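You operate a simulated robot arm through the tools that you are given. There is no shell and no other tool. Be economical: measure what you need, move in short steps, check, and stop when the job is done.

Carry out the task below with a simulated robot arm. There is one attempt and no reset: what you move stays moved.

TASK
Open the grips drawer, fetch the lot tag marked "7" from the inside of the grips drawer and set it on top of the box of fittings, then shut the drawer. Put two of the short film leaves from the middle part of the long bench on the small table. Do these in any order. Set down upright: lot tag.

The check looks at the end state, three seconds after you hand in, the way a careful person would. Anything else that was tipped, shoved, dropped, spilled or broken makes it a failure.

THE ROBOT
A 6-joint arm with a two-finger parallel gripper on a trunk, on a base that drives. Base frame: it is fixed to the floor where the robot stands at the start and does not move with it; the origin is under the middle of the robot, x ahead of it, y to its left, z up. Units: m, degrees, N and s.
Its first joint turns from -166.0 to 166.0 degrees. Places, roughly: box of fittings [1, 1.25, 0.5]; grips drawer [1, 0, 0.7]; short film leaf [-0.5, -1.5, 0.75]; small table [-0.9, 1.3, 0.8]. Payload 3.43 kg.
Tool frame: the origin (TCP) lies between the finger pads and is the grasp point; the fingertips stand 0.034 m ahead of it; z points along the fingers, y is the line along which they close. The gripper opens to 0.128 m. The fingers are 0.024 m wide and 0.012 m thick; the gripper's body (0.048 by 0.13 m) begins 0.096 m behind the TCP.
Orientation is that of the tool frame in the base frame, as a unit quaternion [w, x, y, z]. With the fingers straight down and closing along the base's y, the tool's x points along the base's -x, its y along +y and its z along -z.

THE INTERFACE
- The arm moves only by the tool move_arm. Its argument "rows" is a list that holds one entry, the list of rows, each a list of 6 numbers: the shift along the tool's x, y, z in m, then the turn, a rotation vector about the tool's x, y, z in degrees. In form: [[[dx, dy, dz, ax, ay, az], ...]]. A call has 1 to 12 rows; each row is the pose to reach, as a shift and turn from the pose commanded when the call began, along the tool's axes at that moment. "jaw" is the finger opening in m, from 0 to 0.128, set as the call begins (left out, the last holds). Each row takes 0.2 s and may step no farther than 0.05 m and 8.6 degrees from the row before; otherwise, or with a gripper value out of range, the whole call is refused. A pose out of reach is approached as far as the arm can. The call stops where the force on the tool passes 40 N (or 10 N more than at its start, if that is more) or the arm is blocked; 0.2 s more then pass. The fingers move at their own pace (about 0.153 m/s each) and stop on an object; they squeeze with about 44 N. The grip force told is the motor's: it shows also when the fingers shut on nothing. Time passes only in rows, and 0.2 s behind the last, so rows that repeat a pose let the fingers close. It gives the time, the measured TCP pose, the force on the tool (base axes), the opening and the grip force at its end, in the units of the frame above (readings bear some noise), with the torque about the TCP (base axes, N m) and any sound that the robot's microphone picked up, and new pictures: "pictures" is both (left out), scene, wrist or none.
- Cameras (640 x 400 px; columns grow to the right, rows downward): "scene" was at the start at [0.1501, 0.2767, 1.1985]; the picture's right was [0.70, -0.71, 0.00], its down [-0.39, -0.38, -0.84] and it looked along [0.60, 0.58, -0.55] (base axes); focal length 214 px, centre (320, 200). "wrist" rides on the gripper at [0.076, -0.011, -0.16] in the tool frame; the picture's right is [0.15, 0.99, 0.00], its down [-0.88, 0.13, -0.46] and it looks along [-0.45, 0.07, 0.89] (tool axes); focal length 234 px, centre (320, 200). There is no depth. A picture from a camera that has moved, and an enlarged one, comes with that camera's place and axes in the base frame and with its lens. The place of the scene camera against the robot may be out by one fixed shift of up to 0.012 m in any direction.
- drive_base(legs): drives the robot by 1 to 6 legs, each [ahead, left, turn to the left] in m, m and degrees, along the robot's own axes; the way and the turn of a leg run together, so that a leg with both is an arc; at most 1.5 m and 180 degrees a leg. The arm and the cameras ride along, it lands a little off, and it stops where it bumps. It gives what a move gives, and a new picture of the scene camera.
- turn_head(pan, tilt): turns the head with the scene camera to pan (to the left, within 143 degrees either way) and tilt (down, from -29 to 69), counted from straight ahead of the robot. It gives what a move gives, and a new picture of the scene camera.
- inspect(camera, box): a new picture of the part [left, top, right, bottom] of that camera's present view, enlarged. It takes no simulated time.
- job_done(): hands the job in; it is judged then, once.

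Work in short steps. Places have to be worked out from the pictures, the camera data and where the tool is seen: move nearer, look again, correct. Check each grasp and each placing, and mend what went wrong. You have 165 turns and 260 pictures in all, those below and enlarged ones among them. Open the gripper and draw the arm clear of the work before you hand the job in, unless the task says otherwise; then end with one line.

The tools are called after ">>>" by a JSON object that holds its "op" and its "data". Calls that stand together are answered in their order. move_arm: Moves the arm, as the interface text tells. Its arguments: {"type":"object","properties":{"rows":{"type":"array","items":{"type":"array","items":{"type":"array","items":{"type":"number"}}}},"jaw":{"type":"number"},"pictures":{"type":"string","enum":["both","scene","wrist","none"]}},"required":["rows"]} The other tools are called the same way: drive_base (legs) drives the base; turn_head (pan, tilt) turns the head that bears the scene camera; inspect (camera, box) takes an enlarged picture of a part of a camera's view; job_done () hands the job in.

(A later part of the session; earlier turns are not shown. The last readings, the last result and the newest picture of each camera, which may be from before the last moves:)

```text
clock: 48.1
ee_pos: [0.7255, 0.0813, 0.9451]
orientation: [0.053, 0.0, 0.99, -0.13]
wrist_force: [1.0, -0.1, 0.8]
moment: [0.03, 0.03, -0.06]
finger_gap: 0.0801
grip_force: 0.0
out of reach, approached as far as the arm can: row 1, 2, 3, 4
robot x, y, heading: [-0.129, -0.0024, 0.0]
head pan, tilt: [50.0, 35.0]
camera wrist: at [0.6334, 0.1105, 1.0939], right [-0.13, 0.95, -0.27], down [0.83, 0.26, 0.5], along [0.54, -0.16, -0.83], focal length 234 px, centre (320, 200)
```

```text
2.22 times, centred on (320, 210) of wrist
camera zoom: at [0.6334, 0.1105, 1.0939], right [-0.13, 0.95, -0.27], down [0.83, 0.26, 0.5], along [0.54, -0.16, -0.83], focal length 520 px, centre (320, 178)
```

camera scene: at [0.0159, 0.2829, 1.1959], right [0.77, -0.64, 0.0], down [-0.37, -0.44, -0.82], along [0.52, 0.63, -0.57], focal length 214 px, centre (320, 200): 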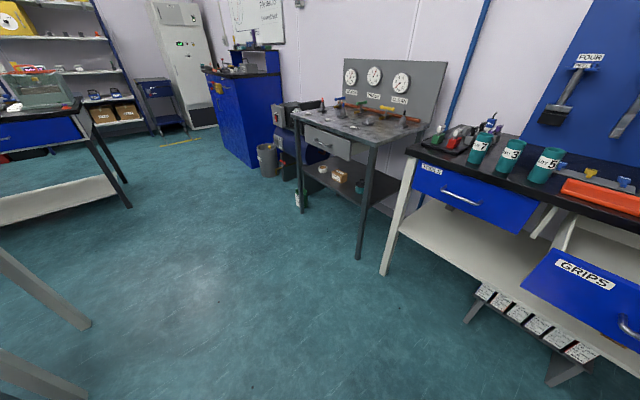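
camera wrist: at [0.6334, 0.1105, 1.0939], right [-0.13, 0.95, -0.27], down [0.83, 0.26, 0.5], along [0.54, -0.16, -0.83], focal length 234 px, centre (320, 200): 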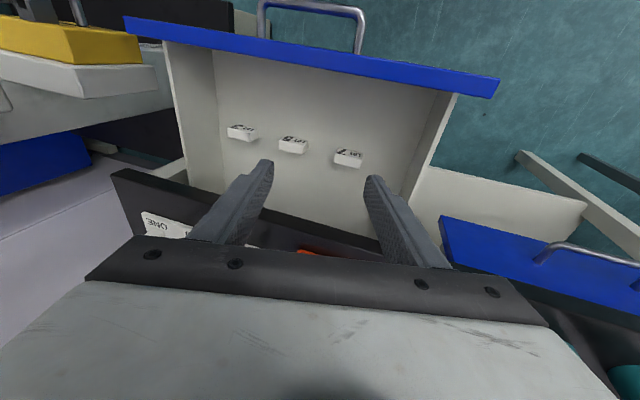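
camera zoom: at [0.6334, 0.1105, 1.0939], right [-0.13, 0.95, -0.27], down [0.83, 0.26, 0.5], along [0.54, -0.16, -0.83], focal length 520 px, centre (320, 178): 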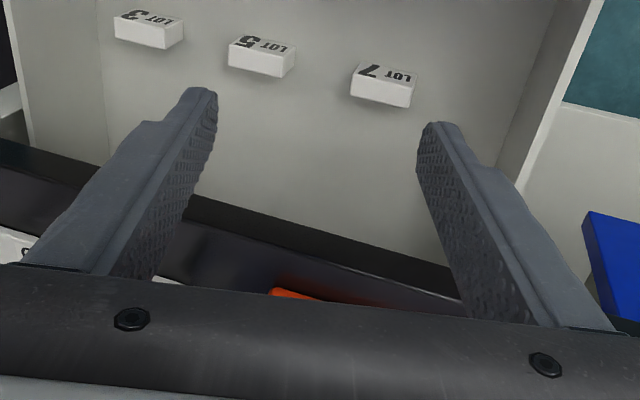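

LOT 7 is confirmed as the left tag (≈45 mm wide, 15 thick, 43 tall at (0.78, 0.078)). The wrist seems to be in a flipped branch that leaves a 15° tilt; I back away into free space to unflip it.

>>> {"op": "drive_base", "data": {"legs": [[-0.35, 0, 0]]}}

>>> {"op": "turn_head", "data": {"pan": -20, "tilt": 10}}

```text
clock: 50.4
ee_pos: [0.3741, 0.079, 0.9454]
orientation: [0.053, 0.001, 0.99, -0.13]
wrist_force: [0.4, -0.1, -0.2]
moment: [0.02, -0.02, 0.02]
finger_gap: 0.0797
grip_force: 0.0
robot x, y, heading: [-0.4768, -0.0015, 0.1]
head pan, tilt: [50.0, 35.0]
camera scene: at [-0.3346, 0.2821, 1.1959], right [0.77, -0.64, 0.0], down [-0.37, -0.44, -0.82], along [0.53, 0.63, -0.57], focal length 214 px, centre (320, 200)
```

scene: 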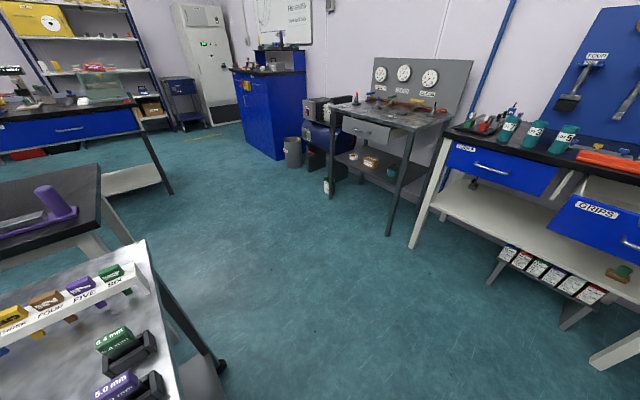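

```text
clock: 51.8
ee_pos: [0.3746, 0.0786, 0.9441]
orientation: [0.053, 0.0, 0.99, -0.13]
wrist_force: [-0.7, -0.1, -0.3]
moment: [0.01, 0.0, -0.03]
finger_gap: 0.0798
grip_force: 0.2
robot x, y, heading: [-0.4792, -0.0001, 0.1]
head pan, tilt: [-20.0, 10.0]
camera scene: at [-0.3038, 0.1829, 1.236], right [-0.34, -0.94, 0.0], down [-0.16, 0.06, -0.98], along [0.93, -0.34, -0.17], focal length 214 px, centre (320, 200)
```

scene: 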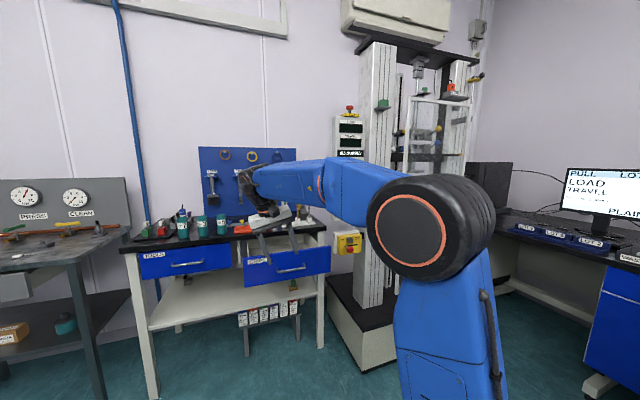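

The forearm is about horizontal. I swing the tool from down to forward-right about the wrist (cone path) as the first step of unflipping.

>>> {"op": "move_arm", "data": {"rows": [[[-0.026, -0.02, -0.002, 4.66, -6.0, 0], [-0.052, -0.04, -0.009, 9.3, -12.0, 0], [-0.077, -0.059, -0.02, 14, -18.0, 0], [-0.1, -0.077, -0.034, 18.6, -24, 0], [-0.122, -0.094, -0.053, 23.3, -30, 0], [-0.141, -0.109, -0.075, 28, -36, 0], [-0.158, -0.123, -0.1, 32.6, -42, 0], [-0.172, -0.134, -0.128, 37.3, -48, 0], [-0.184, -0.142, -0.158, 42, -54, 0], [-0.192, -0.148, -0.19, 46.6, -60, 0]]], "pictures": "scene"}}

```text
clock: 54.0
ee_pos: [0.5425, -0.0124, 1.1861]
orientation: [0.523, -0.044, 0.705, -0.477]
wrist_force: [0.5, 0.2, -0.1]
moment: [-0.02, -0.04, 0.0]
finger_gap: 0.0801
grip_force: 0.1
robot x, y, heading: [-0.4773, 0.0026, -0.1]
head pan, tilt: [-20.0, 10.0]
camera scene: at [-0.3038, 0.1828, 1.2361], right [-0.34, -0.94, 0.0], down [-0.16, 0.06, -0.98], along [0.93, -0.34, -0.17], focal length 214 px, centre (320, 200)
```

scene: 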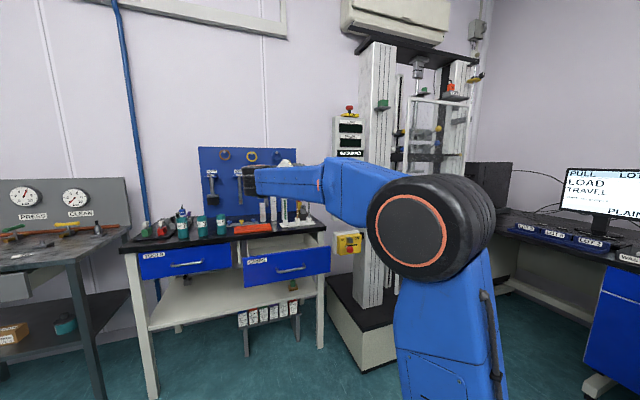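

That worked exactly. Now sweep the tool horizontally from right to left through the forearm axis.

>>> {"op": "move_arm", "data": {"rows": [[[-0.025, 0.024, -0.002, -5.56, -5.74, 0], [-0.049, 0.048, -0.01, -11.1, -11.5, 0], [-0.073, 0.071, -0.022, -16.7, -17.2, 0], [-0.095, 0.092, -0.038, -22.2, -23, 0], [-0.115, 0.112, -0.058, -27.8, -28.7, 0], [-0.133, 0.129, -0.083, -33.4, -34.4, 0], [-0.149, 0.144, -0.11, -38.9, -40.2, 0], [-0.161, 0.156, -0.14, -44.5, -45.9, 0], [-0.171, 0.165, -0.173, -50, -51.7, 0], [-0.177, 0.171, -0.206, -55.6, -57.4, 0], [-0.179, 0.174, -0.241, -61.2, -63.1, 0], [-0.178, 0.173, -0.276, -66.7, -68.9, 0]]], "pictures": "scene"}}

```text
clock: 56.6
ee_pos: [0.4852, 0.3543, 1.1889]
orientation: [0.707, -0.547, 0.442, 0.074]
wrist_force: [-0.3, -0.5, -2.9]
moment: [0.11, -0.16, -0.04]
finger_gap: 0.0802
grip_force: 0.0
out of reach, approached as far as the arm can: row 8, 9
robot x, y, heading: [-0.4776, 0.0001, -0.1]
head pan, tilt: [-20.0, 10.0]
camera scene: at [-0.3037, 0.1829, 1.236], right [-0.34, -0.94, 0.0], down [-0.16, 0.06, -0.98], along [0.93, -0.34, -0.17], focal length 214 px, centre (320, 200)
```

scene: 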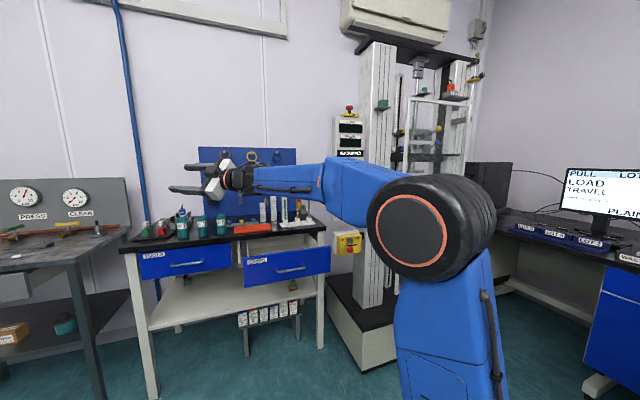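

Passed through the singularity. Now swing the tool straight down.

>>> {"op": "move_arm", "data": {"rows": [[[0.025, 0.025, -0.003, -5.8, 5.8, 0], [0.05, 0.05, -0.01, -11.6, 11.6, 0], [0.073, 0.074, -0.023, -17.4, 17.4, 0], [0.096, 0.096, -0.04, -23.3, 23.2, 0], [0.116, 0.116, -0.061, -29.1, 28.9, 0], [0.134, 0.134, -0.087, -34.9, 34.7, 0], [0.149, 0.149, -0.115, -40.7, 40.5, 0], [0.161, 0.161, -0.147, -46.5, 46.3, 0], [0.169, 0.17, -0.18, -52.3, 52.1, 0], [0.175, 0.175, -0.215, -58.1, 57.9, 0], [0.177, 0.177, -0.25, -63.8, 63.5, 0]]], "pictures": "scene"}}

```text
clock: 59.0
ee_pos: [0.3532, 0.1381, 0.9286]
orientation: [-0.092, 0.771, -0.622, -0.106]
wrist_force: [-0.4, 0.2, -0.5]
moment: [-0.01, 0.03, -0.03]
finger_gap: 0.08
grip_force: 0.1
out of reach, approached as far as the arm can: row 8, 9, 10, 11
robot x, y, heading: [-0.478, -0.001, -0.2]
head pan, tilt: [-20.0, 10.0]
camera scene: at [-0.3039, 0.1829, 1.2361], right [-0.34, -0.94, 0.0], down [-0.16, 0.06, -0.98], along [0.93, -0.34, -0.17], focal length 214 px, centre (320, 200)
```

scene: 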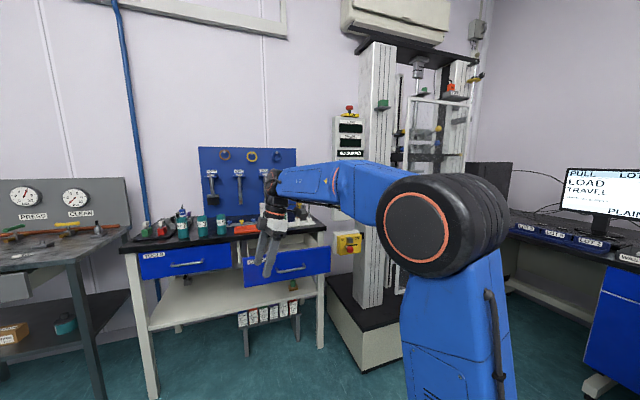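

Still on the flipped branch (mirror side). I return to the left-pointing pose (slightly below horizontal) and will recross slightly below the forearm axis.

>>> {"op": "move_arm", "data": {"rows": [[[-0.024, -0.026, -0.002, 5.94, -5.46, 0], [-0.047, -0.051, -0.01, 11.9, -10.9, 0], [-0.069, -0.075, -0.022, 17.8, -16.4, 0], [-0.09, -0.098, -0.039, 23.8, -21.9, 0], [-0.11, -0.119, -0.06, 29.7, -27.3, 0], [-0.126, -0.138, -0.084, 35.6, -32.8, 0], [-0.141, -0.153, -0.112, 41.6, -38.2, 0], [-0.153, -0.166, -0.142, 47.5, -43.7, 0], [-0.161, -0.176, -0.175, 53.4, -49.1, 0]]], "pictures": "none"}}

```text
clock: 61.0
ee_pos: [0.4992, 0.2796, 1.1441]
orientation: [0.66, -0.538, 0.51, 0.122]
wrist_force: [0.1, -0.2, 0.8]
moment: [0.0, 0.01, 0.02]
finger_gap: 0.0799
grip_force: 0.0
robot x, y, heading: [-0.4791, 0.0016, -0.1]
head pan, tilt: [-20.0, 10.0]
```

Sweep the tool right through the axis, slightly below it.

>>> {"op": "move_arm", "data": {"rows": [[[0.0206, -0.0278, -0.002, 6.43, 4.69, 0.79], [0.0412, -0.0548, -0.0096, 12.86, 9.38, 1.58], [0.0613, -0.0805, -0.0214, 19.3, 14.07, 2.37], [0.0807, -0.1043, -0.0376, 25.7, 18.8, 3.16], [0.0989, -0.1259, -0.0579, 32.2, 23.45, 3.95], [0.1155, -0.1445, -0.082, 38.6, 28.1, 4.75], [0.1303, -0.1602, -0.109, 45, 32.8, 5.5], [0.1429, -0.1726, -0.139, 51.4, 37.5, 6.3], [0.1531, -0.1811, -0.171, 57.9, 42.2, 7.1], [0.1608, -0.186, -0.2044, 64.3, 46.9, 7.9], [0.1656, -0.1868, -0.2388, 70.7, 51.6, 8.7], [0.1678, -0.1839, -0.2734, 77.2, 56.3, 9.5]]], "pictures": "none"}}

```text
clock: 63.6
ee_pos: [0.5566, -0.0856, 1.1427]
orientation: [0.531, 0.017, 0.742, -0.41]
wrist_force: [0.9, 0.2, -0.6]
moment: [0.0, 0.01, 0.01]
finger_gap: 0.0801
grip_force: 0.0
out of reach, approached as far as the arm can: row 6
robot x, y, heading: [-0.479, -0.0, -0.2]
head pan, tilt: [-20.0, 10.0]
```

Crossed at row 6. Swing down and check whether the limit is gone.

>>> {"op": "move_arm", "data": {"rows": [[[0.0294, 0.0217, -0.0027, -4.99, 6.77, 0], [0.0582, 0.0429, -0.0107, -9.98, 13.5, 0], [0.0858, 0.0632, -0.0238, -15, 20.3, 0], [0.1115, 0.0822, -0.0418, -20, 27.1, 0], [0.1348, 0.0993, -0.0642, -25, 33.9, 0], [0.1553, 0.1144, -0.0907, -29.9, 40.6, 0], [0.1723, 0.127, -0.1205, -34.9, 47.4, 0], [0.1858, 0.1369, -0.1531, -39.9, 54.2, 0], [0.1952, 0.1438, -0.1878, -44.9, 60.9, 0], [0.2004, 0.1477, -0.2239, -49.9, 67.7, 0]]], "pictures": "none"}}

```text
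clock: 65.8
ee_pos: [0.3652, 0.0718, 0.9175]
orientation: [0.001, 0.022, 1.0, 0.001]
wrist_force: [0.9, 0.1, -0.1]
moment: [-0.01, 0.02, -0.02]
finger_gap: 0.0801
grip_force: 0.0
robot x, y, heading: [-0.4794, 0.0002, 0.3]
head pan, tilt: [-20.0, 10.0]
```

Wrist is unflipped and straight down. Drive forward so the gripper is above the drawer.

>>> {"op": "drive_base", "data": {"legs": [[0.35, 0, 0]]}}

>>> {"op": "inspect", "data": {"camera": "wrist", "box": [160, 80, 480, 280]}}

```text
clock: 68.1
ee_pos: [0.7154, 0.0685, 0.9182]
orientation: [0.003, 0.024, 1.0, 0.0]
wrist_force: [0.3, 0.2, -0.2]
moment: [0.02, 0.0, 0.02]
finger_gap: 0.0801
grip_force: 0.1
robot x, y, heading: [-0.1295, -0.0004, 0.1]
head pan, tilt: [-20.0, 10.0]
camera scene: at [0.0464, 0.182, 1.2361], right [-0.34, -0.94, 0.0], down [-0.16, 0.06, -0.98], along [0.92, -0.34, -0.17], focal length 214 px, centre (320, 200)
```

scene: 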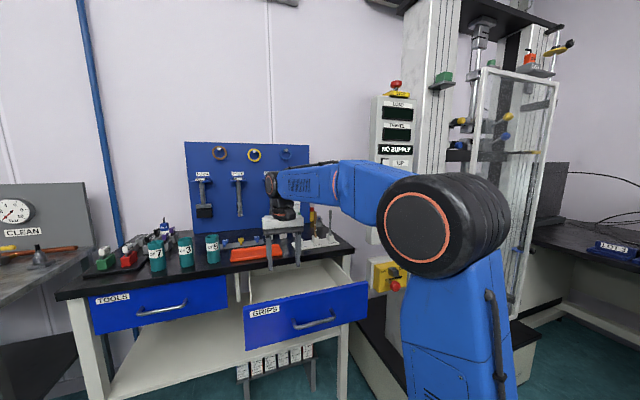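

```text
2.00 times, centred on (320, 180) of wrist
camera zoom: at [0.6384, 0.0606, 1.0785], right [-0.1, 0.99, 0.0], down [0.88, 0.09, 0.46], along [0.46, 0.05, -0.89], focal length 468 px, centre (320, 240)
```

zoom: 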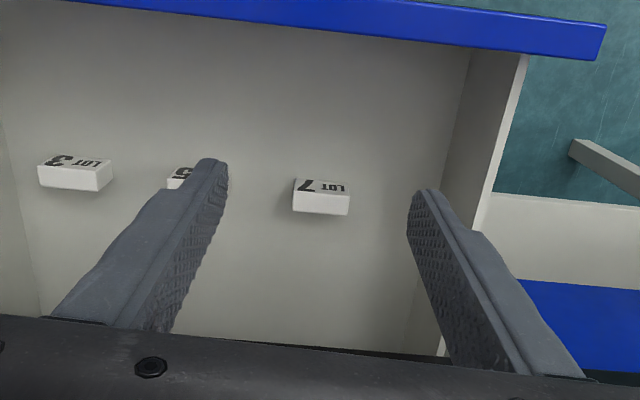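

Tag 7 now computes to ≈(0.785, 0.076), z 0.695–0.73. Descend to just above it and check.

>>> {"op": "move_arm", "data": {"rows": [[[-0.025, 0.004, 0.03, 0, 0, 0], [-0.05, 0.008, 0.06, 0, 0, 0], [-0.068, 0.011, 0.09, 0, 0, 0], [-0.068, 0.011, 0.12, 0, 0, 0]]], "jaw": 0.075, "pictures": "wrist"}}

>>> {"op": "inspect", "data": {"camera": "wrist", "box": [200, 60, 440, 260]}}

```text
clock: 69.1
ee_pos: [0.7837, 0.0761, 0.7995]
orientation: [0.001, 0.023, 1.0, 0.0]
wrist_force: [-0.2, 0.7, 1.3]
moment: [-0.01, 0.01, 0.01]
finger_gap: 0.075
grip_force: 0.1
robot x, y, heading: [-0.1273, 0.0016, -0.1]
head pan, tilt: [-20.0, 10.0]
camera wrist: at [0.7071, 0.0694, 0.9583], right [-0.1, 0.99, 0.0], down [0.88, 0.09, 0.46], along [0.46, 0.05, -0.89], focal length 234 px, centre (320, 200)
```

wrist: 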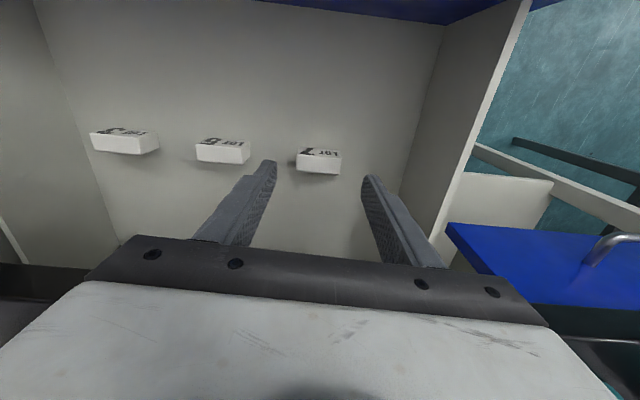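

```text
2.00 times, centred on (320, 160) of wrist
camera zoom: at [0.7071, 0.0694, 0.9583], right [-0.1, 0.99, 0.0], down [0.88, 0.09, 0.46], along [0.46, 0.05, -0.89], focal length 468 px, centre (320, 280)
```

zoom: 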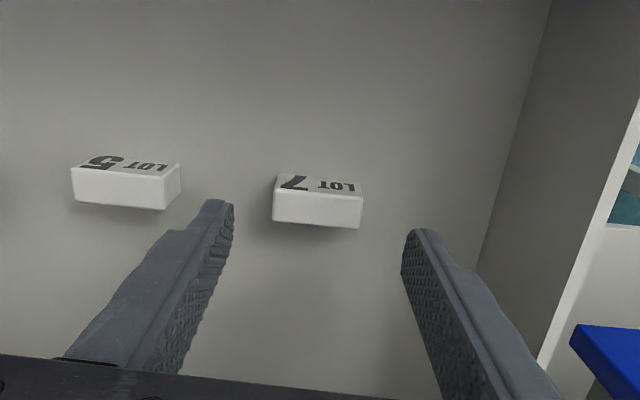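

Aligned. Descend 0.062 m and close on the tag's sides.

>>> {"op": "move_arm", "data": {"rows": [[[0, 0, 0.03, 0, 0, 0], [0, 0, 0.062, 0, 0, 0]]], "pictures": "none"}}

>>> {"op": "move_arm", "data": {"rows": [[[0, 0, 0, 0, 0, 0], [0, 0, 0, 0, 0, 0], [0, 0, 0, 0, 0, 0]]], "jaw": 0.03, "pictures": "wrist"}}

```text
clock: 69.7
ee_pos: [0.7838, 0.0756, 0.7367]
orientation: [0.002, 0.023, 1.0, 0.0]
wrist_force: [0.3, 0.8, 0.7]
moment: [0.03, -0.04, 0.01]
finger_gap: 0.0749
grip_force: 0.0
robot x, y, heading: [-0.1297, 0.0027, -0.3]
head pan, tilt: [-20.0, 10.0]
```

```text
clock: 70.5
ee_pos: [0.784, 0.0756, 0.7361]
orientation: [0.002, 0.024, 1.0, 0.0]
wrist_force: [0.5, 0.0, 0.0]
moment: [0.0, 0.01, 0.02]
finger_gap: 0.0446
grip_force: 44.1
robot x, y, heading: [-0.1296, -0.0002, -0.2]
head pan, tilt: [-20.0, 10.0]
camera wrist: at [0.7069, 0.0683, 0.8965], right [-0.1, 0.99, 0.0], down [0.88, 0.09, 0.46], along [0.46, 0.05, -0.89], focal length 234 px, centre (320, 200)
```

wrist: 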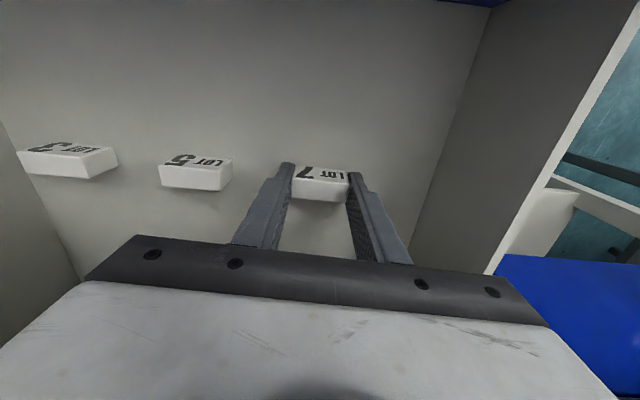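

Grasp is good (gap 0.0446). Lift straight up and then retract toward the robot.

>>> {"op": "move_arm", "data": {"rows": [[[0, 0, -0.04, 0, 0, 0], [0, 0, -0.08, 0, 0, 0], [0, 0, -0.12, 0, 0, 0], [0, 0, -0.16, 0, 0, 0], [0.03, 0, -0.2, 0, 0, 0], [0.07, 0, -0.22, 0, 0, 0], [0.11, 0, -0.24, 0, 0, 0], [0.15, 0, -0.24, 0, 0, 0], [0.19, 0, -0.24, 0, 0, 0], [0.23, 0, -0.24, 0, 0, 0]]], "pictures": "wrist"}}

```text
clock: 72.7
ee_pos: [0.5539, 0.0854, 0.975]
orientation: [0.001, 0.024, 1.0, 0.0]
wrist_force: [0.8, 1.0, -1.0]
moment: [0.0, 0.04, -0.04]
finger_gap: 0.0443
grip_force: 43.7
robot x, y, heading: [-0.1267, -0.0005, 0.1]
head pan, tilt: [-20.0, 10.0]
camera wrist: at [0.4775, 0.0787, 1.1359], right [-0.1, 0.99, 0.0], down [0.89, 0.09, 0.46], along [0.45, 0.04, -0.89], focal length 234 px, centre (320, 200)
```

wrist: 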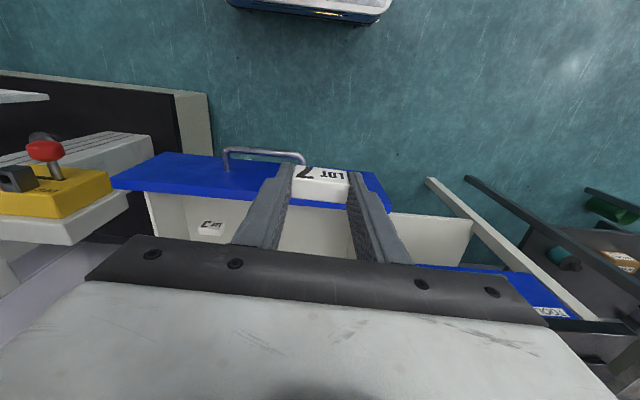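

Tag held firmly. Drive a bit forward (to clear the cart) then left to the gauge table.

>>> {"op": "turn_head", "data": {"pan": 30, "tilt": 40}}

>>> {"op": "drive_base", "data": {"legs": [[0.17, 0, 0], [0, 0.6, 0]]}}

```text
clock: 73.8
ee_pos: [0.5539, 0.0851, 0.9759]
orientation: [0.002, 0.023, 1.0, 0.0]
wrist_force: [0.2, 0.1, -0.1]
moment: [0.03, 0.01, 0.02]
finger_gap: 0.0446
grip_force: 44.5
robot x, y, heading: [-0.1276, 0.0018, -0.2]
head pan, tilt: [30.0, 40.0]
camera scene: at [0.0328, 0.2563, 1.1884], right [0.5, -0.87, 0.0], down [-0.56, -0.32, -0.77], along [0.66, 0.38, -0.64], focal length 214 px, centre (320, 200)
```

scene: 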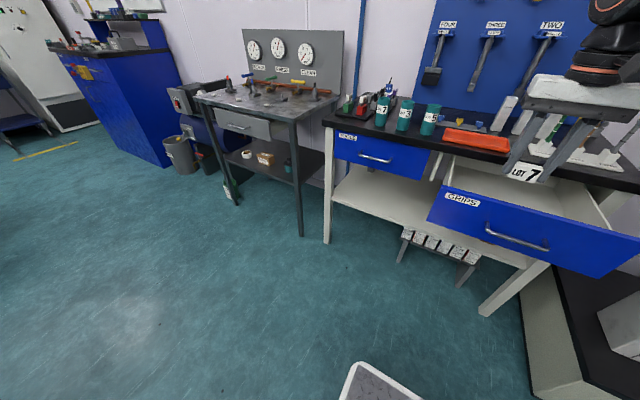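

```text
clock: 78.3
ee_pos: [0.7243, 0.6928, 0.9762]
orientation: [0.002, 0.022, 1.0, 0.0]
wrist_force: [-0.1, -0.5, 0.7]
moment: [0.02, 0.01, -0.03]
finger_gap: 0.0442
grip_force: 44.1
robot x, y, heading: [0.0444, 0.6038, -0.1]
head pan, tilt: [30.0, 40.0]
camera scene: at [0.2038, 0.8617, 1.1884], right [0.5, -0.87, 0.0], down [-0.56, -0.32, -0.77], along [0.66, 0.38, -0.64], focal length 214 px, centre (320, 200)
```

scene: 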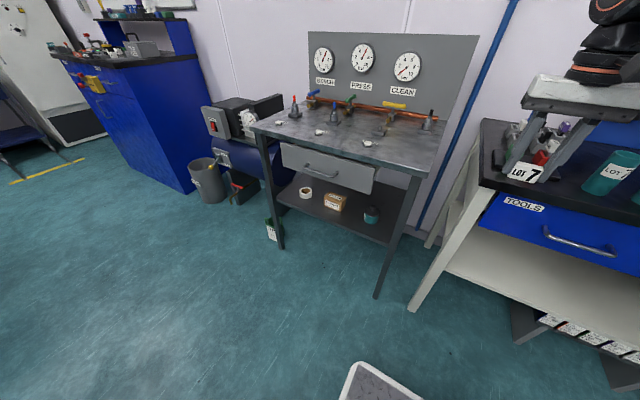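

The table is in view. I zoom to measure its top and the shelf/box geometry.

>>> {"op": "inspect", "data": {"camera": "scene", "box": [240, 80, 460, 220]}}

>>> {"op": "drive_base", "data": {"legs": [[0, 0.5, 0]]}}

>>> {"op": "inspect", "data": {"camera": "scene", "box": [280, 80, 500, 220]}}

```text
2.86 times, centred on (350, 150) of scene
camera zoom: at [0.2038, 0.8617, 1.1884], right [0.5, -0.87, 0.0], down [-0.56, -0.32, -0.77], along [0.66, 0.38, -0.64], focal length 613 px, centre (234, 343)
```

zoom: 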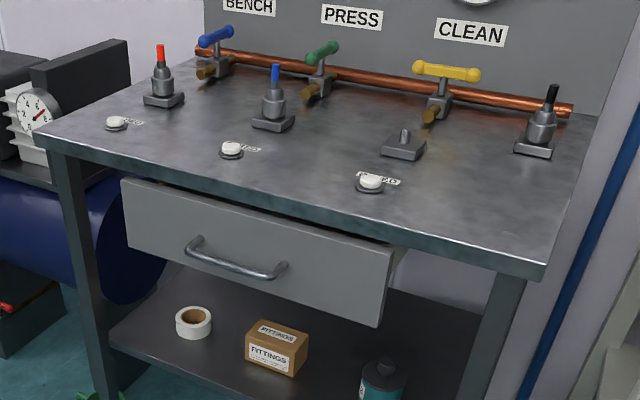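

```text
clock: 81.3
ee_pos: [0.7236, 1.1998, 0.9774]
orientation: [0.002, 0.021, 1.0, 0.0]
wrist_force: [0.4, -0.5, 0.0]
moment: [-0.04, 0.02, -0.05]
finger_gap: 0.0443
grip_force: 44.4
robot x, y, heading: [0.0424, 1.1137, -0.1]
head pan, tilt: [30.0, 40.0]
camera scene: at [0.2029, 1.3673, 1.1884], right [0.5, -0.86, 0.0], down [-0.56, -0.32, -0.77], along [0.66, 0.38, -0.64], focal length 214 px, centre (320, 200)
```

scene: 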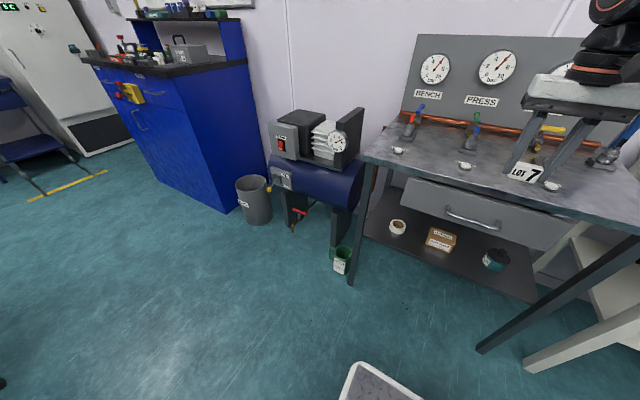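

```text
2.86 times, centred on (390, 150) of scene
camera zoom: at [0.2029, 1.3673, 1.1884], right [0.5, -0.86, 0.0], down [-0.56, -0.32, -0.77], along [0.66, 0.38, -0.64], focal length 613 px, centre (120, 343)
```

zoom: 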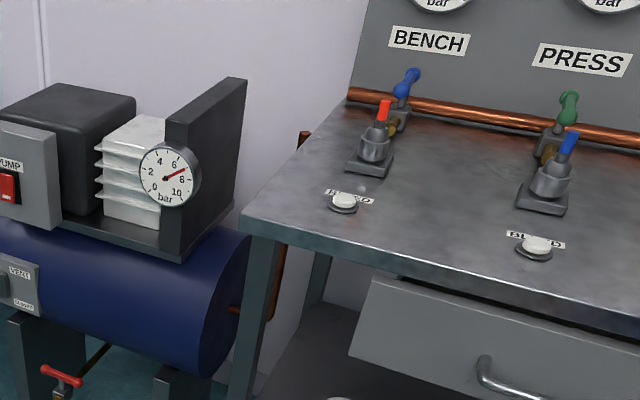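

Table top is at z≈0.838, front edge x≈0.842, with a free strip before the buttons (x≈0.935). I move the tag above (0.875, 1.19), then lower gently.

>>> {"op": "move_arm", "data": {"rows": [[[-0.04, 0, 0, 0, 0, 0], [-0.08, -0.002, 0, 0, 0, 0], [-0.12, -0.003, 0.02, 0, 0, 0], [-0.152, -0.0034, 0.05, 0, 0, 0], [-0.152, -0.0034, 0.085, 0, 0, 0]]]}}

```text
clock: 82.5
ee_pos: [0.8775, 1.1894, 0.8921]
orientation: [0.002, 0.021, 1.0, -0.001]
wrist_force: [-0.6, -0.4, -0.3]
moment: [-0.01, 0.0, 0.0]
finger_gap: 0.0444
grip_force: 43.7
robot x, y, heading: [0.0462, 1.1056, 0.0]
head pan, tilt: [30.0, 40.0]
camera scene: at [0.2027, 1.3672, 1.1884], right [0.5, -0.86, 0.0], down [-0.56, -0.32, -0.77], along [0.66, 0.38, -0.64], focal length 214 px, centre (320, 200)
camera wrist: at [0.8008, 1.1812, 1.052], right [-0.1, 0.99, 0.0], down [0.88, 0.09, 0.46], along [0.46, 0.05, -0.89], focal length 234 px, centre (320, 200)
```

scene: 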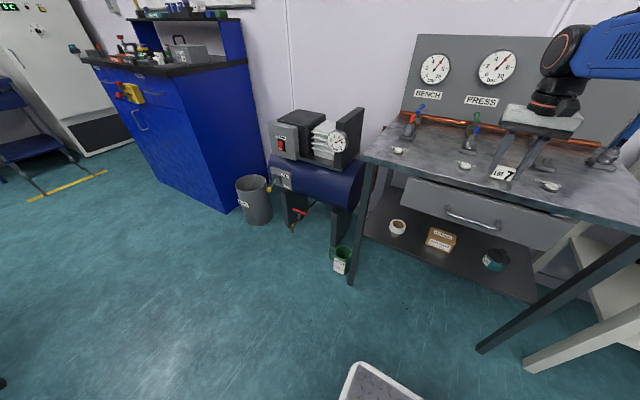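
wrist: 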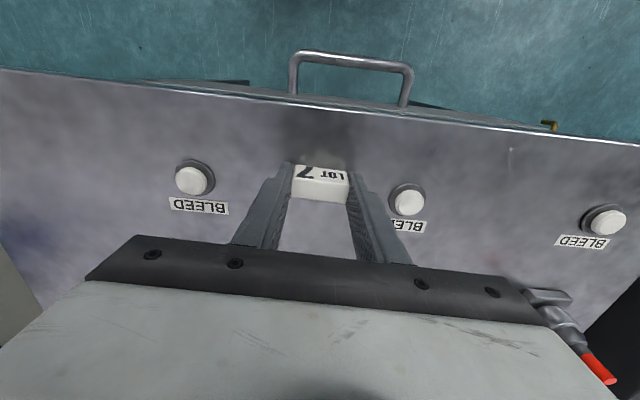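

Spot is clear. Lower in small steps until contact.

>>> {"op": "move_arm", "data": {"rows": [[[0, 0, 0.006, 0, 0, 0], [0, 0, 0.009, 0, 0, 0], [0, 0, 0.012, 0, 0, 0]]], "pictures": "wrist"}}

```text
clock: 83.2
ee_pos: [0.8783, 1.189, 0.8881]
orientation: [0.006, 0.021, 1.0, 0.001]
wrist_force: [-0.4, -0.2, 11.9]
moment: [-0.05, 0.04, 0.01]
finger_gap: 0.0444
grip_force: 44.0
robot x, y, heading: [0.0419, 1.1084, 0.2]
head pan, tilt: [30.0, 40.0]
stopped in row 3: the force on the tool passed its limit (the readings are from after the stop); the commanded pose is now the measured one
camera wrist: at [0.7995, 1.1811, 1.0468], right [-0.11, 0.99, 0.0], down [0.88, 0.09, 0.47], along [0.46, 0.05, -0.88], focal length 234 px, centre (320, 200)
```

wrist: 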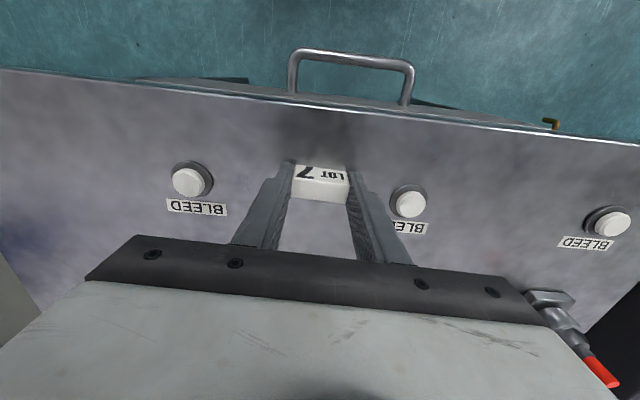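

Contact at TCP z≈0.888. Release and rise.

>>> {"op": "move_arm", "data": {"rows": [[[0, 0, 0, 0, 0, 0], [0, 0, 0, 0, 0, 0], [0, 0, -0.03, 0, 0, 0], [0, 0, -0.07, 0, 0, 0], [0, 0, -0.11, 0, 0, 0]]], "jaw": 0.065}}

```text
clock: 84.4
ee_pos: [0.877, 1.1892, 0.9954]
orientation: [0.004, 0.021, 1.0, 0.0]
wrist_force: [0.5, 0.5, 0.7]
moment: [-0.03, 0.02, 0.03]
finger_gap: 0.0648
grip_force: 0.1
robot x, y, heading: [0.0465, 1.1119, 0.1]
head pan, tilt: [30.0, 40.0]
camera scene: at [0.203, 1.3673, 1.1883], right [0.5, -0.86, 0.0], down [-0.56, -0.32, -0.77], along [0.66, 0.38, -0.64], focal length 214 px, centre (320, 200)
camera wrist: at [0.7997, 1.1807, 1.1542], right [-0.1, 0.99, 0.0], down [0.88, 0.09, 0.46], along [0.46, 0.05, -0.89], focal length 234 px, centre (320, 200)
```

scene: 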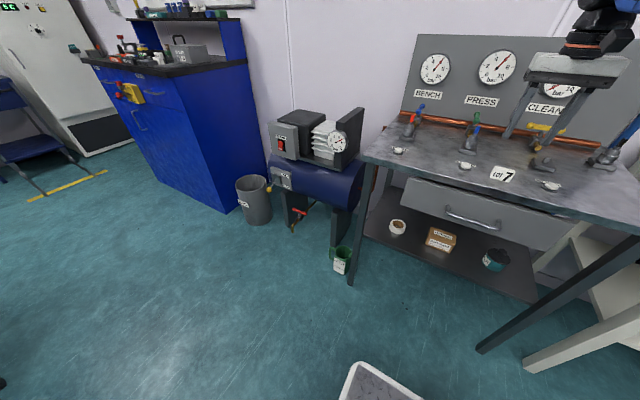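
wrist: 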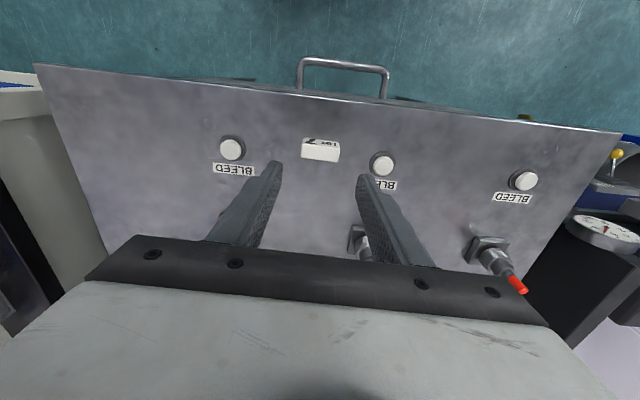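

Tag stands upright on the table. I back off and shift left so the arm points straight ahead at the tag.

>>> {"op": "drive_base", "data": {"legs": [[-0.105, 0, 0], [0, 0.08, 0]]}}

>>> {"op": "move_arm", "data": {"rows": [[[0.04, -0.016, 0, 0, 0, -0.5], [0.08, -0.032, 0, 0, 0, -1], [0.12, -0.048, 0.02, 0, 0, -1.5], [0.16, -0.064, 0.05, 0, 0, -2], [0.19, -0.08, 0.08, 0, 0, -2.4]]], "pictures": "none"}}

```text
clock: 85.5
ee_pos: [0.8209, 1.2121, 0.993]
orientation: [0.003, 0.011, 1.0, 0.0]
wrist_force: [-0.5, -0.6, -0.8]
moment: [-0.01, 0.0, 0.03]
finger_gap: 0.065
grip_force: 0.0
robot x, y, heading: [-0.011, 1.1167, 0.7]
head pan, tilt: [30.0, 40.0]
stopped in leg 1: the robot was blocked; the commanded pose is now the measured one
camera scene: at [0.1422, 1.3777, 1.1884], right [0.52, -0.86, 0.0], down [-0.55, -0.33, -0.77], along [0.66, 0.4, -0.64], focal length 214 px, centre (320, 200)
```

scene: 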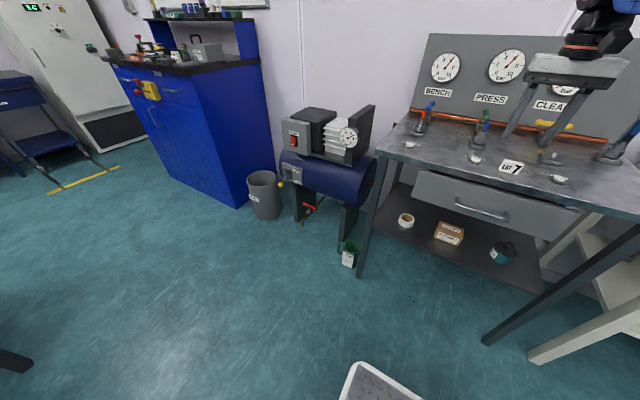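

```text
refused: row 4 steps farther than a row can; nothing moved
```

Blocked behind. I look back to see what was touched.

>>> {"op": "drive_base", "data": {"legs": [[0.03, 0, 0]]}}

>>> {"op": "turn_head", "data": {"pan": 143, "tilt": 55}}

>>> {"op": "turn_head", "data": {"pan": -143, "tilt": 55}}

```text
clock: 86.3
ee_pos: [0.8495, 1.2129, 0.9929]
orientation: [0.004, 0.011, 1.0, 0.0]
wrist_force: [-0.9, -0.4, 0.5]
moment: [0.0, 0.02, 0.01]
finger_gap: 0.065
grip_force: 0.1
robot x, y, heading: [0.0164, 1.1183, 1.1]
head pan, tilt: [30.0, 40.0]
camera scene: at [0.1721, 1.3783, 1.1884], right [0.52, -0.86, 0.0], down [-0.55, -0.33, -0.77], along [0.66, 0.4, -0.64], focal length 214 px, centre (320, 200)
```

scene: 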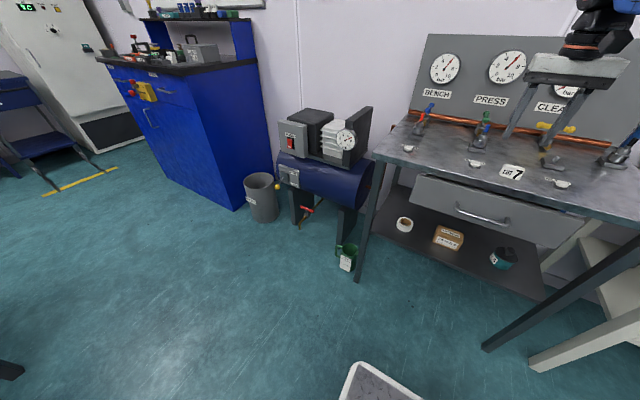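

```text
clock: 88.3
ee_pos: [0.8504, 1.2127, 0.9931]
orientation: [0.004, 0.01, 1.0, 0.0]
wrist_force: [0.4, -0.1, 0.7]
moment: [-0.03, -0.02, -0.02]
finger_gap: 0.0651
grip_force: 0.1
robot x, y, heading: [0.0155, 1.1168, 1.0]
head pan, tilt: [143.0, 55.0]
camera scene: at [0.0409, 1.3765, 1.1677], right [0.59, 0.81, 0.0], down [0.66, -0.48, -0.57], along [-0.47, 0.34, -0.82], focal length 214 px, centre (320, 200)
```

scene: 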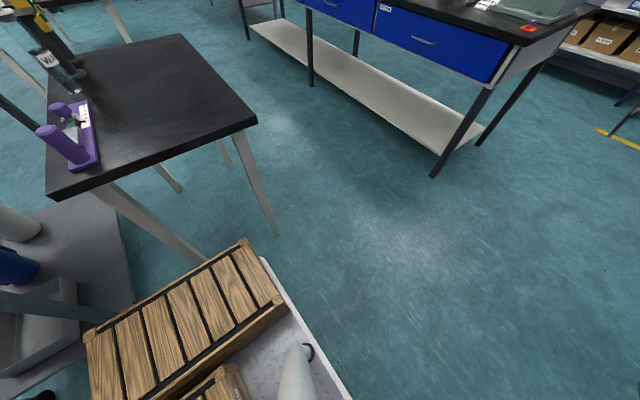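

```text
clock: 92.2
ee_pos: [0.8508, 1.2123, 0.9932]
orientation: [0.003, 0.011, 1.0, 0.0]
wrist_force: [-0.2, 0.0, -0.8]
moment: [-0.01, 0.0, -0.02]
finger_gap: 0.0652
grip_force: 0.0
robot x, y, heading: [0.0169, 1.119, 1.2]
head pan, tilt: [-143.0, 55.0]
camera scene: at [0.0427, 1.2897, 1.1677], right [-0.62, 0.79, 0.0], down [0.64, 0.51, -0.57], along [-0.45, -0.35, -0.82], focal length 214 px, centre (320, 200)
```

scene: 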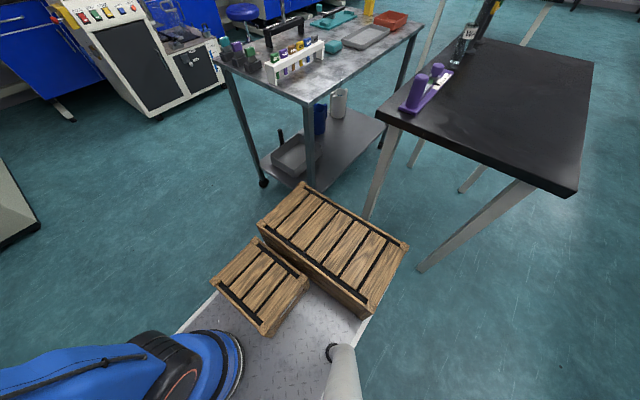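

Only the base/crate met a table leg; nothing has been moved visibly. To stand farther back I'll turn the base sideways (heading 90°), so first retract the arm.

>>> {"op": "move_arm", "data": {"rows": [[[0.04, 0, 0, 0, 0, 0], [0.08, 0, 0, 0, 0, 0], [0.12, -0.01, 0, 0, 0, 0], [0.16, -0.02, 0, 0, 0, 0], [0.18, -0.03, 0, 0, 0, 0]]], "pictures": "none"}}

>>> {"op": "turn_head", "data": {"pan": -60, "tilt": 40}}

>>> {"op": "drive_base", "data": {"legs": [[0.09, 0, 0], [0, 0, 89]]}}

```text
clock: 93.4
ee_pos: [0.6699, 1.1885, 0.9905]
orientation: [0.003, 0.011, 1.0, 0.0]
wrist_force: [-0.9, -0.4, -0.2]
moment: [-0.04, 0.06, 0.02]
finger_gap: 0.0651
grip_force: 0.0
robot x, y, heading: [0.0169, 1.1189, 1.4]
head pan, tilt: [-143.0, 55.0]
```

```text
clock: 95.0
ee_pos: [0.6699, 1.1881, 0.9922]
orientation: [0.003, 0.012, 1.0, 0.0]
wrist_force: [0.1, -0.4, -0.1]
moment: [0.0, 0.01, 0.0]
finger_gap: 0.065
grip_force: 0.0
robot x, y, heading: [0.0205, 1.118, 1.4]
head pan, tilt: [-60.0, 40.0]
camera scene: at [0.1433, 1.2615, 1.1884], right [-0.86, -0.52, 0.0], down [-0.33, 0.55, -0.77], along [0.4, -0.66, -0.64], focal length 214 px, centre (320, 200)
```

scene: 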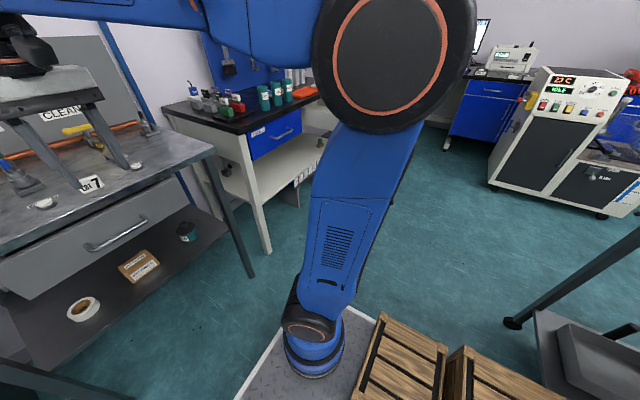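

```text
clock: 99.8
ee_pos: [0.0479, 1.7736, 0.9916]
orientation: [0.003, -0.693, 0.721, 0.003]
wrist_force: [0.0, -0.3, 0.7]
moment: [-0.02, -0.01, 0.01]
finger_gap: 0.0651
grip_force: 0.0
robot x, y, heading: [0.1112, 1.1189, 90.0]
head pan, tilt: [-60.0, 40.0]
camera scene: at [-0.033, 1.2365, 1.1884], right [0.5, -0.86, 0.0], down [-0.56, -0.32, -0.77], along [0.66, 0.39, -0.64], focal length 214 px, centre (320, 200)
```

scene: 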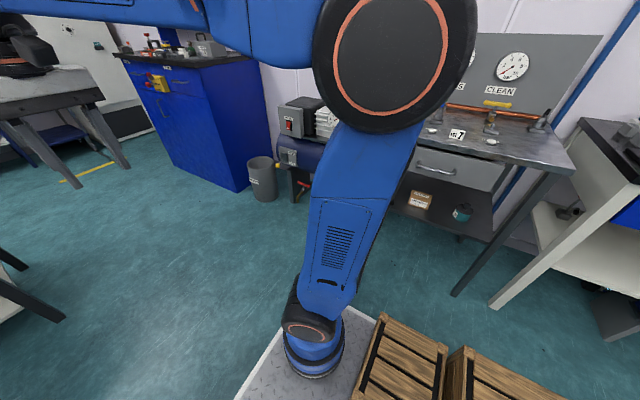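

The arm's first axis actually sits ahead-right of the base centre (≈0.28 ahead, 0.11 right), so facing -y with the arm pointing to its left gives more stand-off. I turn the base by 180° to heading -90°, then shift.

>>> {"op": "drive_base", "data": {"legs": [[0, 0, -90], [0, 0, -90]]}}

>>> {"op": "turn_head", "data": {"pan": 90, "tilt": 40}}

```text
clock: 107.9
ee_pos: [0.1613, 0.4667, 0.9917]
orientation: [0.002, 0.724, 0.69, -0.002]
wrist_force: [0.3, -0.1, 0.3]
moment: [0.01, -0.04, 0.03]
finger_gap: 0.0652
grip_force: 0.0
robot x, y, heading: [0.1097, 1.1207, -90.1]
head pan, tilt: [-60.0, 40.0]
camera scene: at [0.2599, 0.9916, 1.1884], right [-0.5, 0.87, 0.0], down [0.56, 0.32, -0.77], along [-0.66, -0.38, -0.64], focal length 214 px, centre (320, 200)
```

scene: 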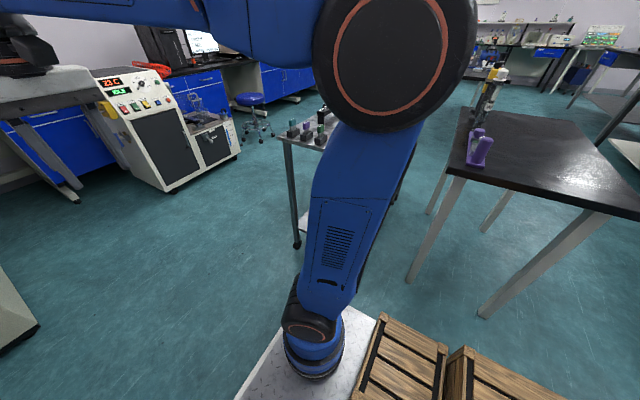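

```text
clock: 110.3
ee_pos: [0.1616, 0.4663, 0.9928]
orientation: [0.002, 0.724, 0.69, -0.003]
wrist_force: [0.7, -0.2, -0.1]
moment: [0.0, 0.03, -0.01]
finger_gap: 0.065
grip_force: 0.0
robot x, y, heading: [0.1078, 1.1221, -90.0]
head pan, tilt: [90.0, 40.0]
camera scene: at [0.4187, 1.0337, 1.1884], right [0.0, -1.0, 0.0], down [-0.64, 0.0, -0.77], along [0.77, 0.0, -0.64], focal length 214 px, centre (320, 200)
```

scene: 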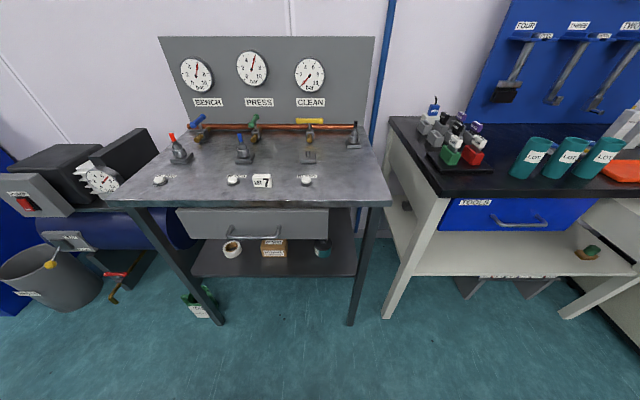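

Good view of the table. Shift back (+y) and to the far side (-x).

>>> {"op": "drive_base", "data": {"legs": [[-0.36, 0, 0], [0, -0.1, 0]]}}

```text
clock: 113.3
ee_pos: [0.0615, 0.8272, 0.9921]
orientation: [0.002, 0.723, 0.691, -0.003]
wrist_force: [-0.5, 0.8, 0.0]
moment: [0.02, -0.04, 0.01]
finger_gap: 0.0648
grip_force: 0.1
robot x, y, heading: [0.007, 1.4805, -90.2]
head pan, tilt: [90.0, 40.0]
camera scene: at [0.3181, 1.3942, 1.1884], right [0.0, -1.0, 0.0], down [-0.64, 0.0, -0.77], along [0.77, 0.0, -0.64], focal length 214 px, centre (320, 200)
```

scene: 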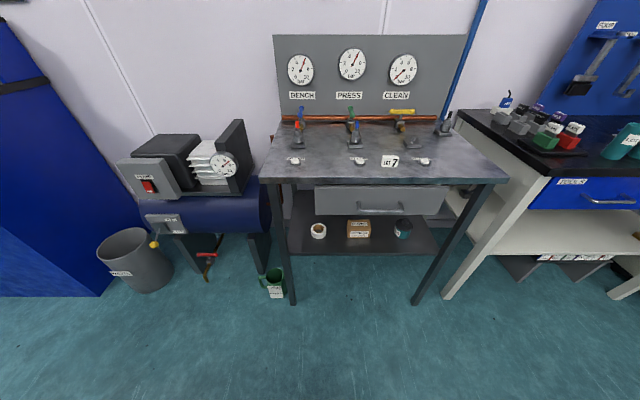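

Swing the arm around to point at the table (world +x), keeping it retracted.

>>> {"op": "move_arm", "data": {"rows": [[[0.0206, 0.0378, 0, 0, 0, -8.2], [0.0455, 0.073, 0, 0, 0, -16.4], [0.0738, 0.1054, 0, 0, 0, -24.6], [0.1054, 0.1345, 0, 0, 0, -32.8], [0.1398, 0.1602, 0, 0, 0, -41], [0.1768, 0.1822, 0, 0, 0, -49.2], [0.2159, 0.2001, 0, 0, 0, -57.4], [0.2567, 0.2138, 0, 0, 0, -65.6], [0.2986, 0.223, 0, 0, 0, -73.8], [0.3414, 0.2279, 0, 0, 0, -82], [0.384, 0.2282, 0, 0, 0, -87.5]]], "pictures": "scene"}}

```text
clock: 115.7
ee_pos: [0.3069, 1.2006, 0.9884]
orientation: [0.0, 0.044, 0.999, -0.004]
wrist_force: [-0.4, -0.8, -0.5]
moment: [0.01, 0.01, 0.02]
finger_gap: 0.0653
grip_force: 0.1
robot x, y, heading: [0.0081, 1.4823, -90.0]
head pan, tilt: [90.0, 40.0]
camera scene: at [0.3181, 1.3942, 1.1884], right [0.0, -1.0, 0.0], down [-0.64, 0.0, -0.77], along [0.77, 0.0, -0.64], focal length 214 px, centre (320, 200)
```

scene: 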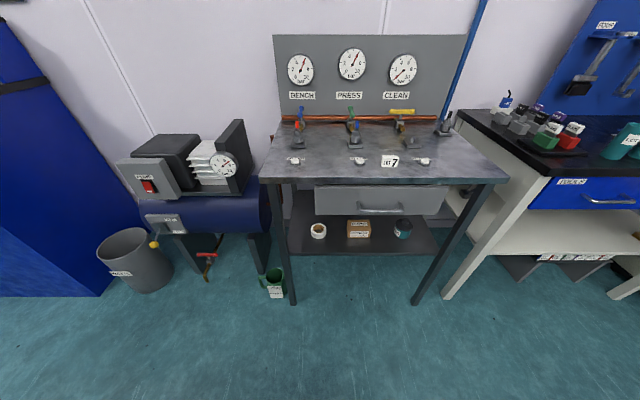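

Fix the 5° yaw first.

>>> {"op": "move_arm", "data": {"rows": [[[0, 0, 0, 0, 0, -5]]], "pictures": "none"}}

>>> {"op": "move_arm", "data": {"rows": [[[-0.045, 0, 0.02, 0, -5.5, 0], [-0.09, 0, 0.035, 0, -11, 0], [-0.135, 0, 0.05, 0, -16.5, 0], [-0.18, 0, 0.06, 0, -22, 0], [-0.22, 0, 0.065, 0, -27.5, 0], [-0.26, 0, 0.07, 0, -33, 0], [-0.3, 0, 0.07, 0, -38.5, 0], [-0.335, 0, 0.07, 0, -44, 0], [-0.37, 0, 0.07, 0, -49.5, 0], [-0.4, 0, 0.07, 0, -55, 0], [-0.43, 0, 0.07, 0, -60.5, 0], [-0.45, 0, 0.07, 0, -65, 0]]]}}

```text
clock: 116.1
ee_pos: [0.3062, 1.1997, 0.988]
orientation: [0.0, 0.0, 1.0, -0.004]
wrist_force: [-0.4, 0.5, -0.4]
moment: [-0.02, -0.01, 0.01]
finger_gap: 0.065
grip_force: 0.0
robot x, y, heading: [0.0055, 1.4827, -90.0]
head pan, tilt: [90.0, 40.0]
```

```text
clock: 118.7
ee_pos: [0.7579, 1.198, 0.9198]
orientation: [0.537, 0.0, 0.843, -0.004]
wrist_force: [-0.7, -0.5, 1.2]
moment: [0.0, 0.03, 0.01]
finger_gap: 0.0651
grip_force: 0.1
robot x, y, heading: [0.0045, 1.4808, -90.2]
head pan, tilt: [90.0, 40.0]
camera scene: at [0.3181, 1.3942, 1.1884], right [0.0, -1.0, 0.0], down [-0.64, 0.0, -0.77], along [0.77, 0.0, -0.64], focal length 214 px, centre (320, 200)
camera wrist: at [0.5811, 1.1879, 0.9184], right [-0.06, 0.99, -0.14], down [-0.04, 0.14, 0.99], along [1.0, 0.06, 0.03], focal length 234 px, centre (320, 200)
```

scene: 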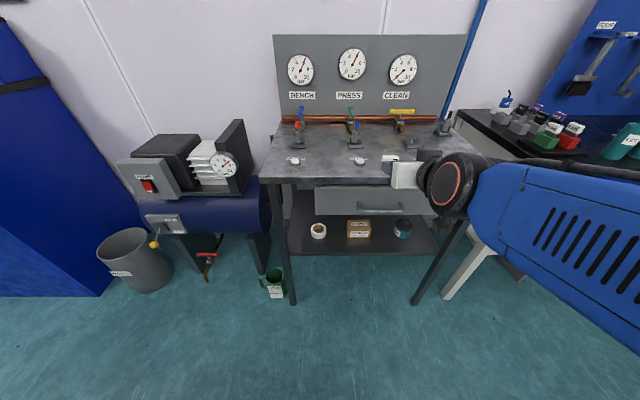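
wrist: 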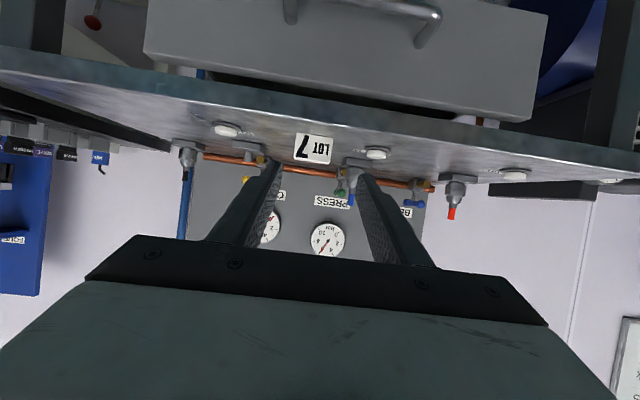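

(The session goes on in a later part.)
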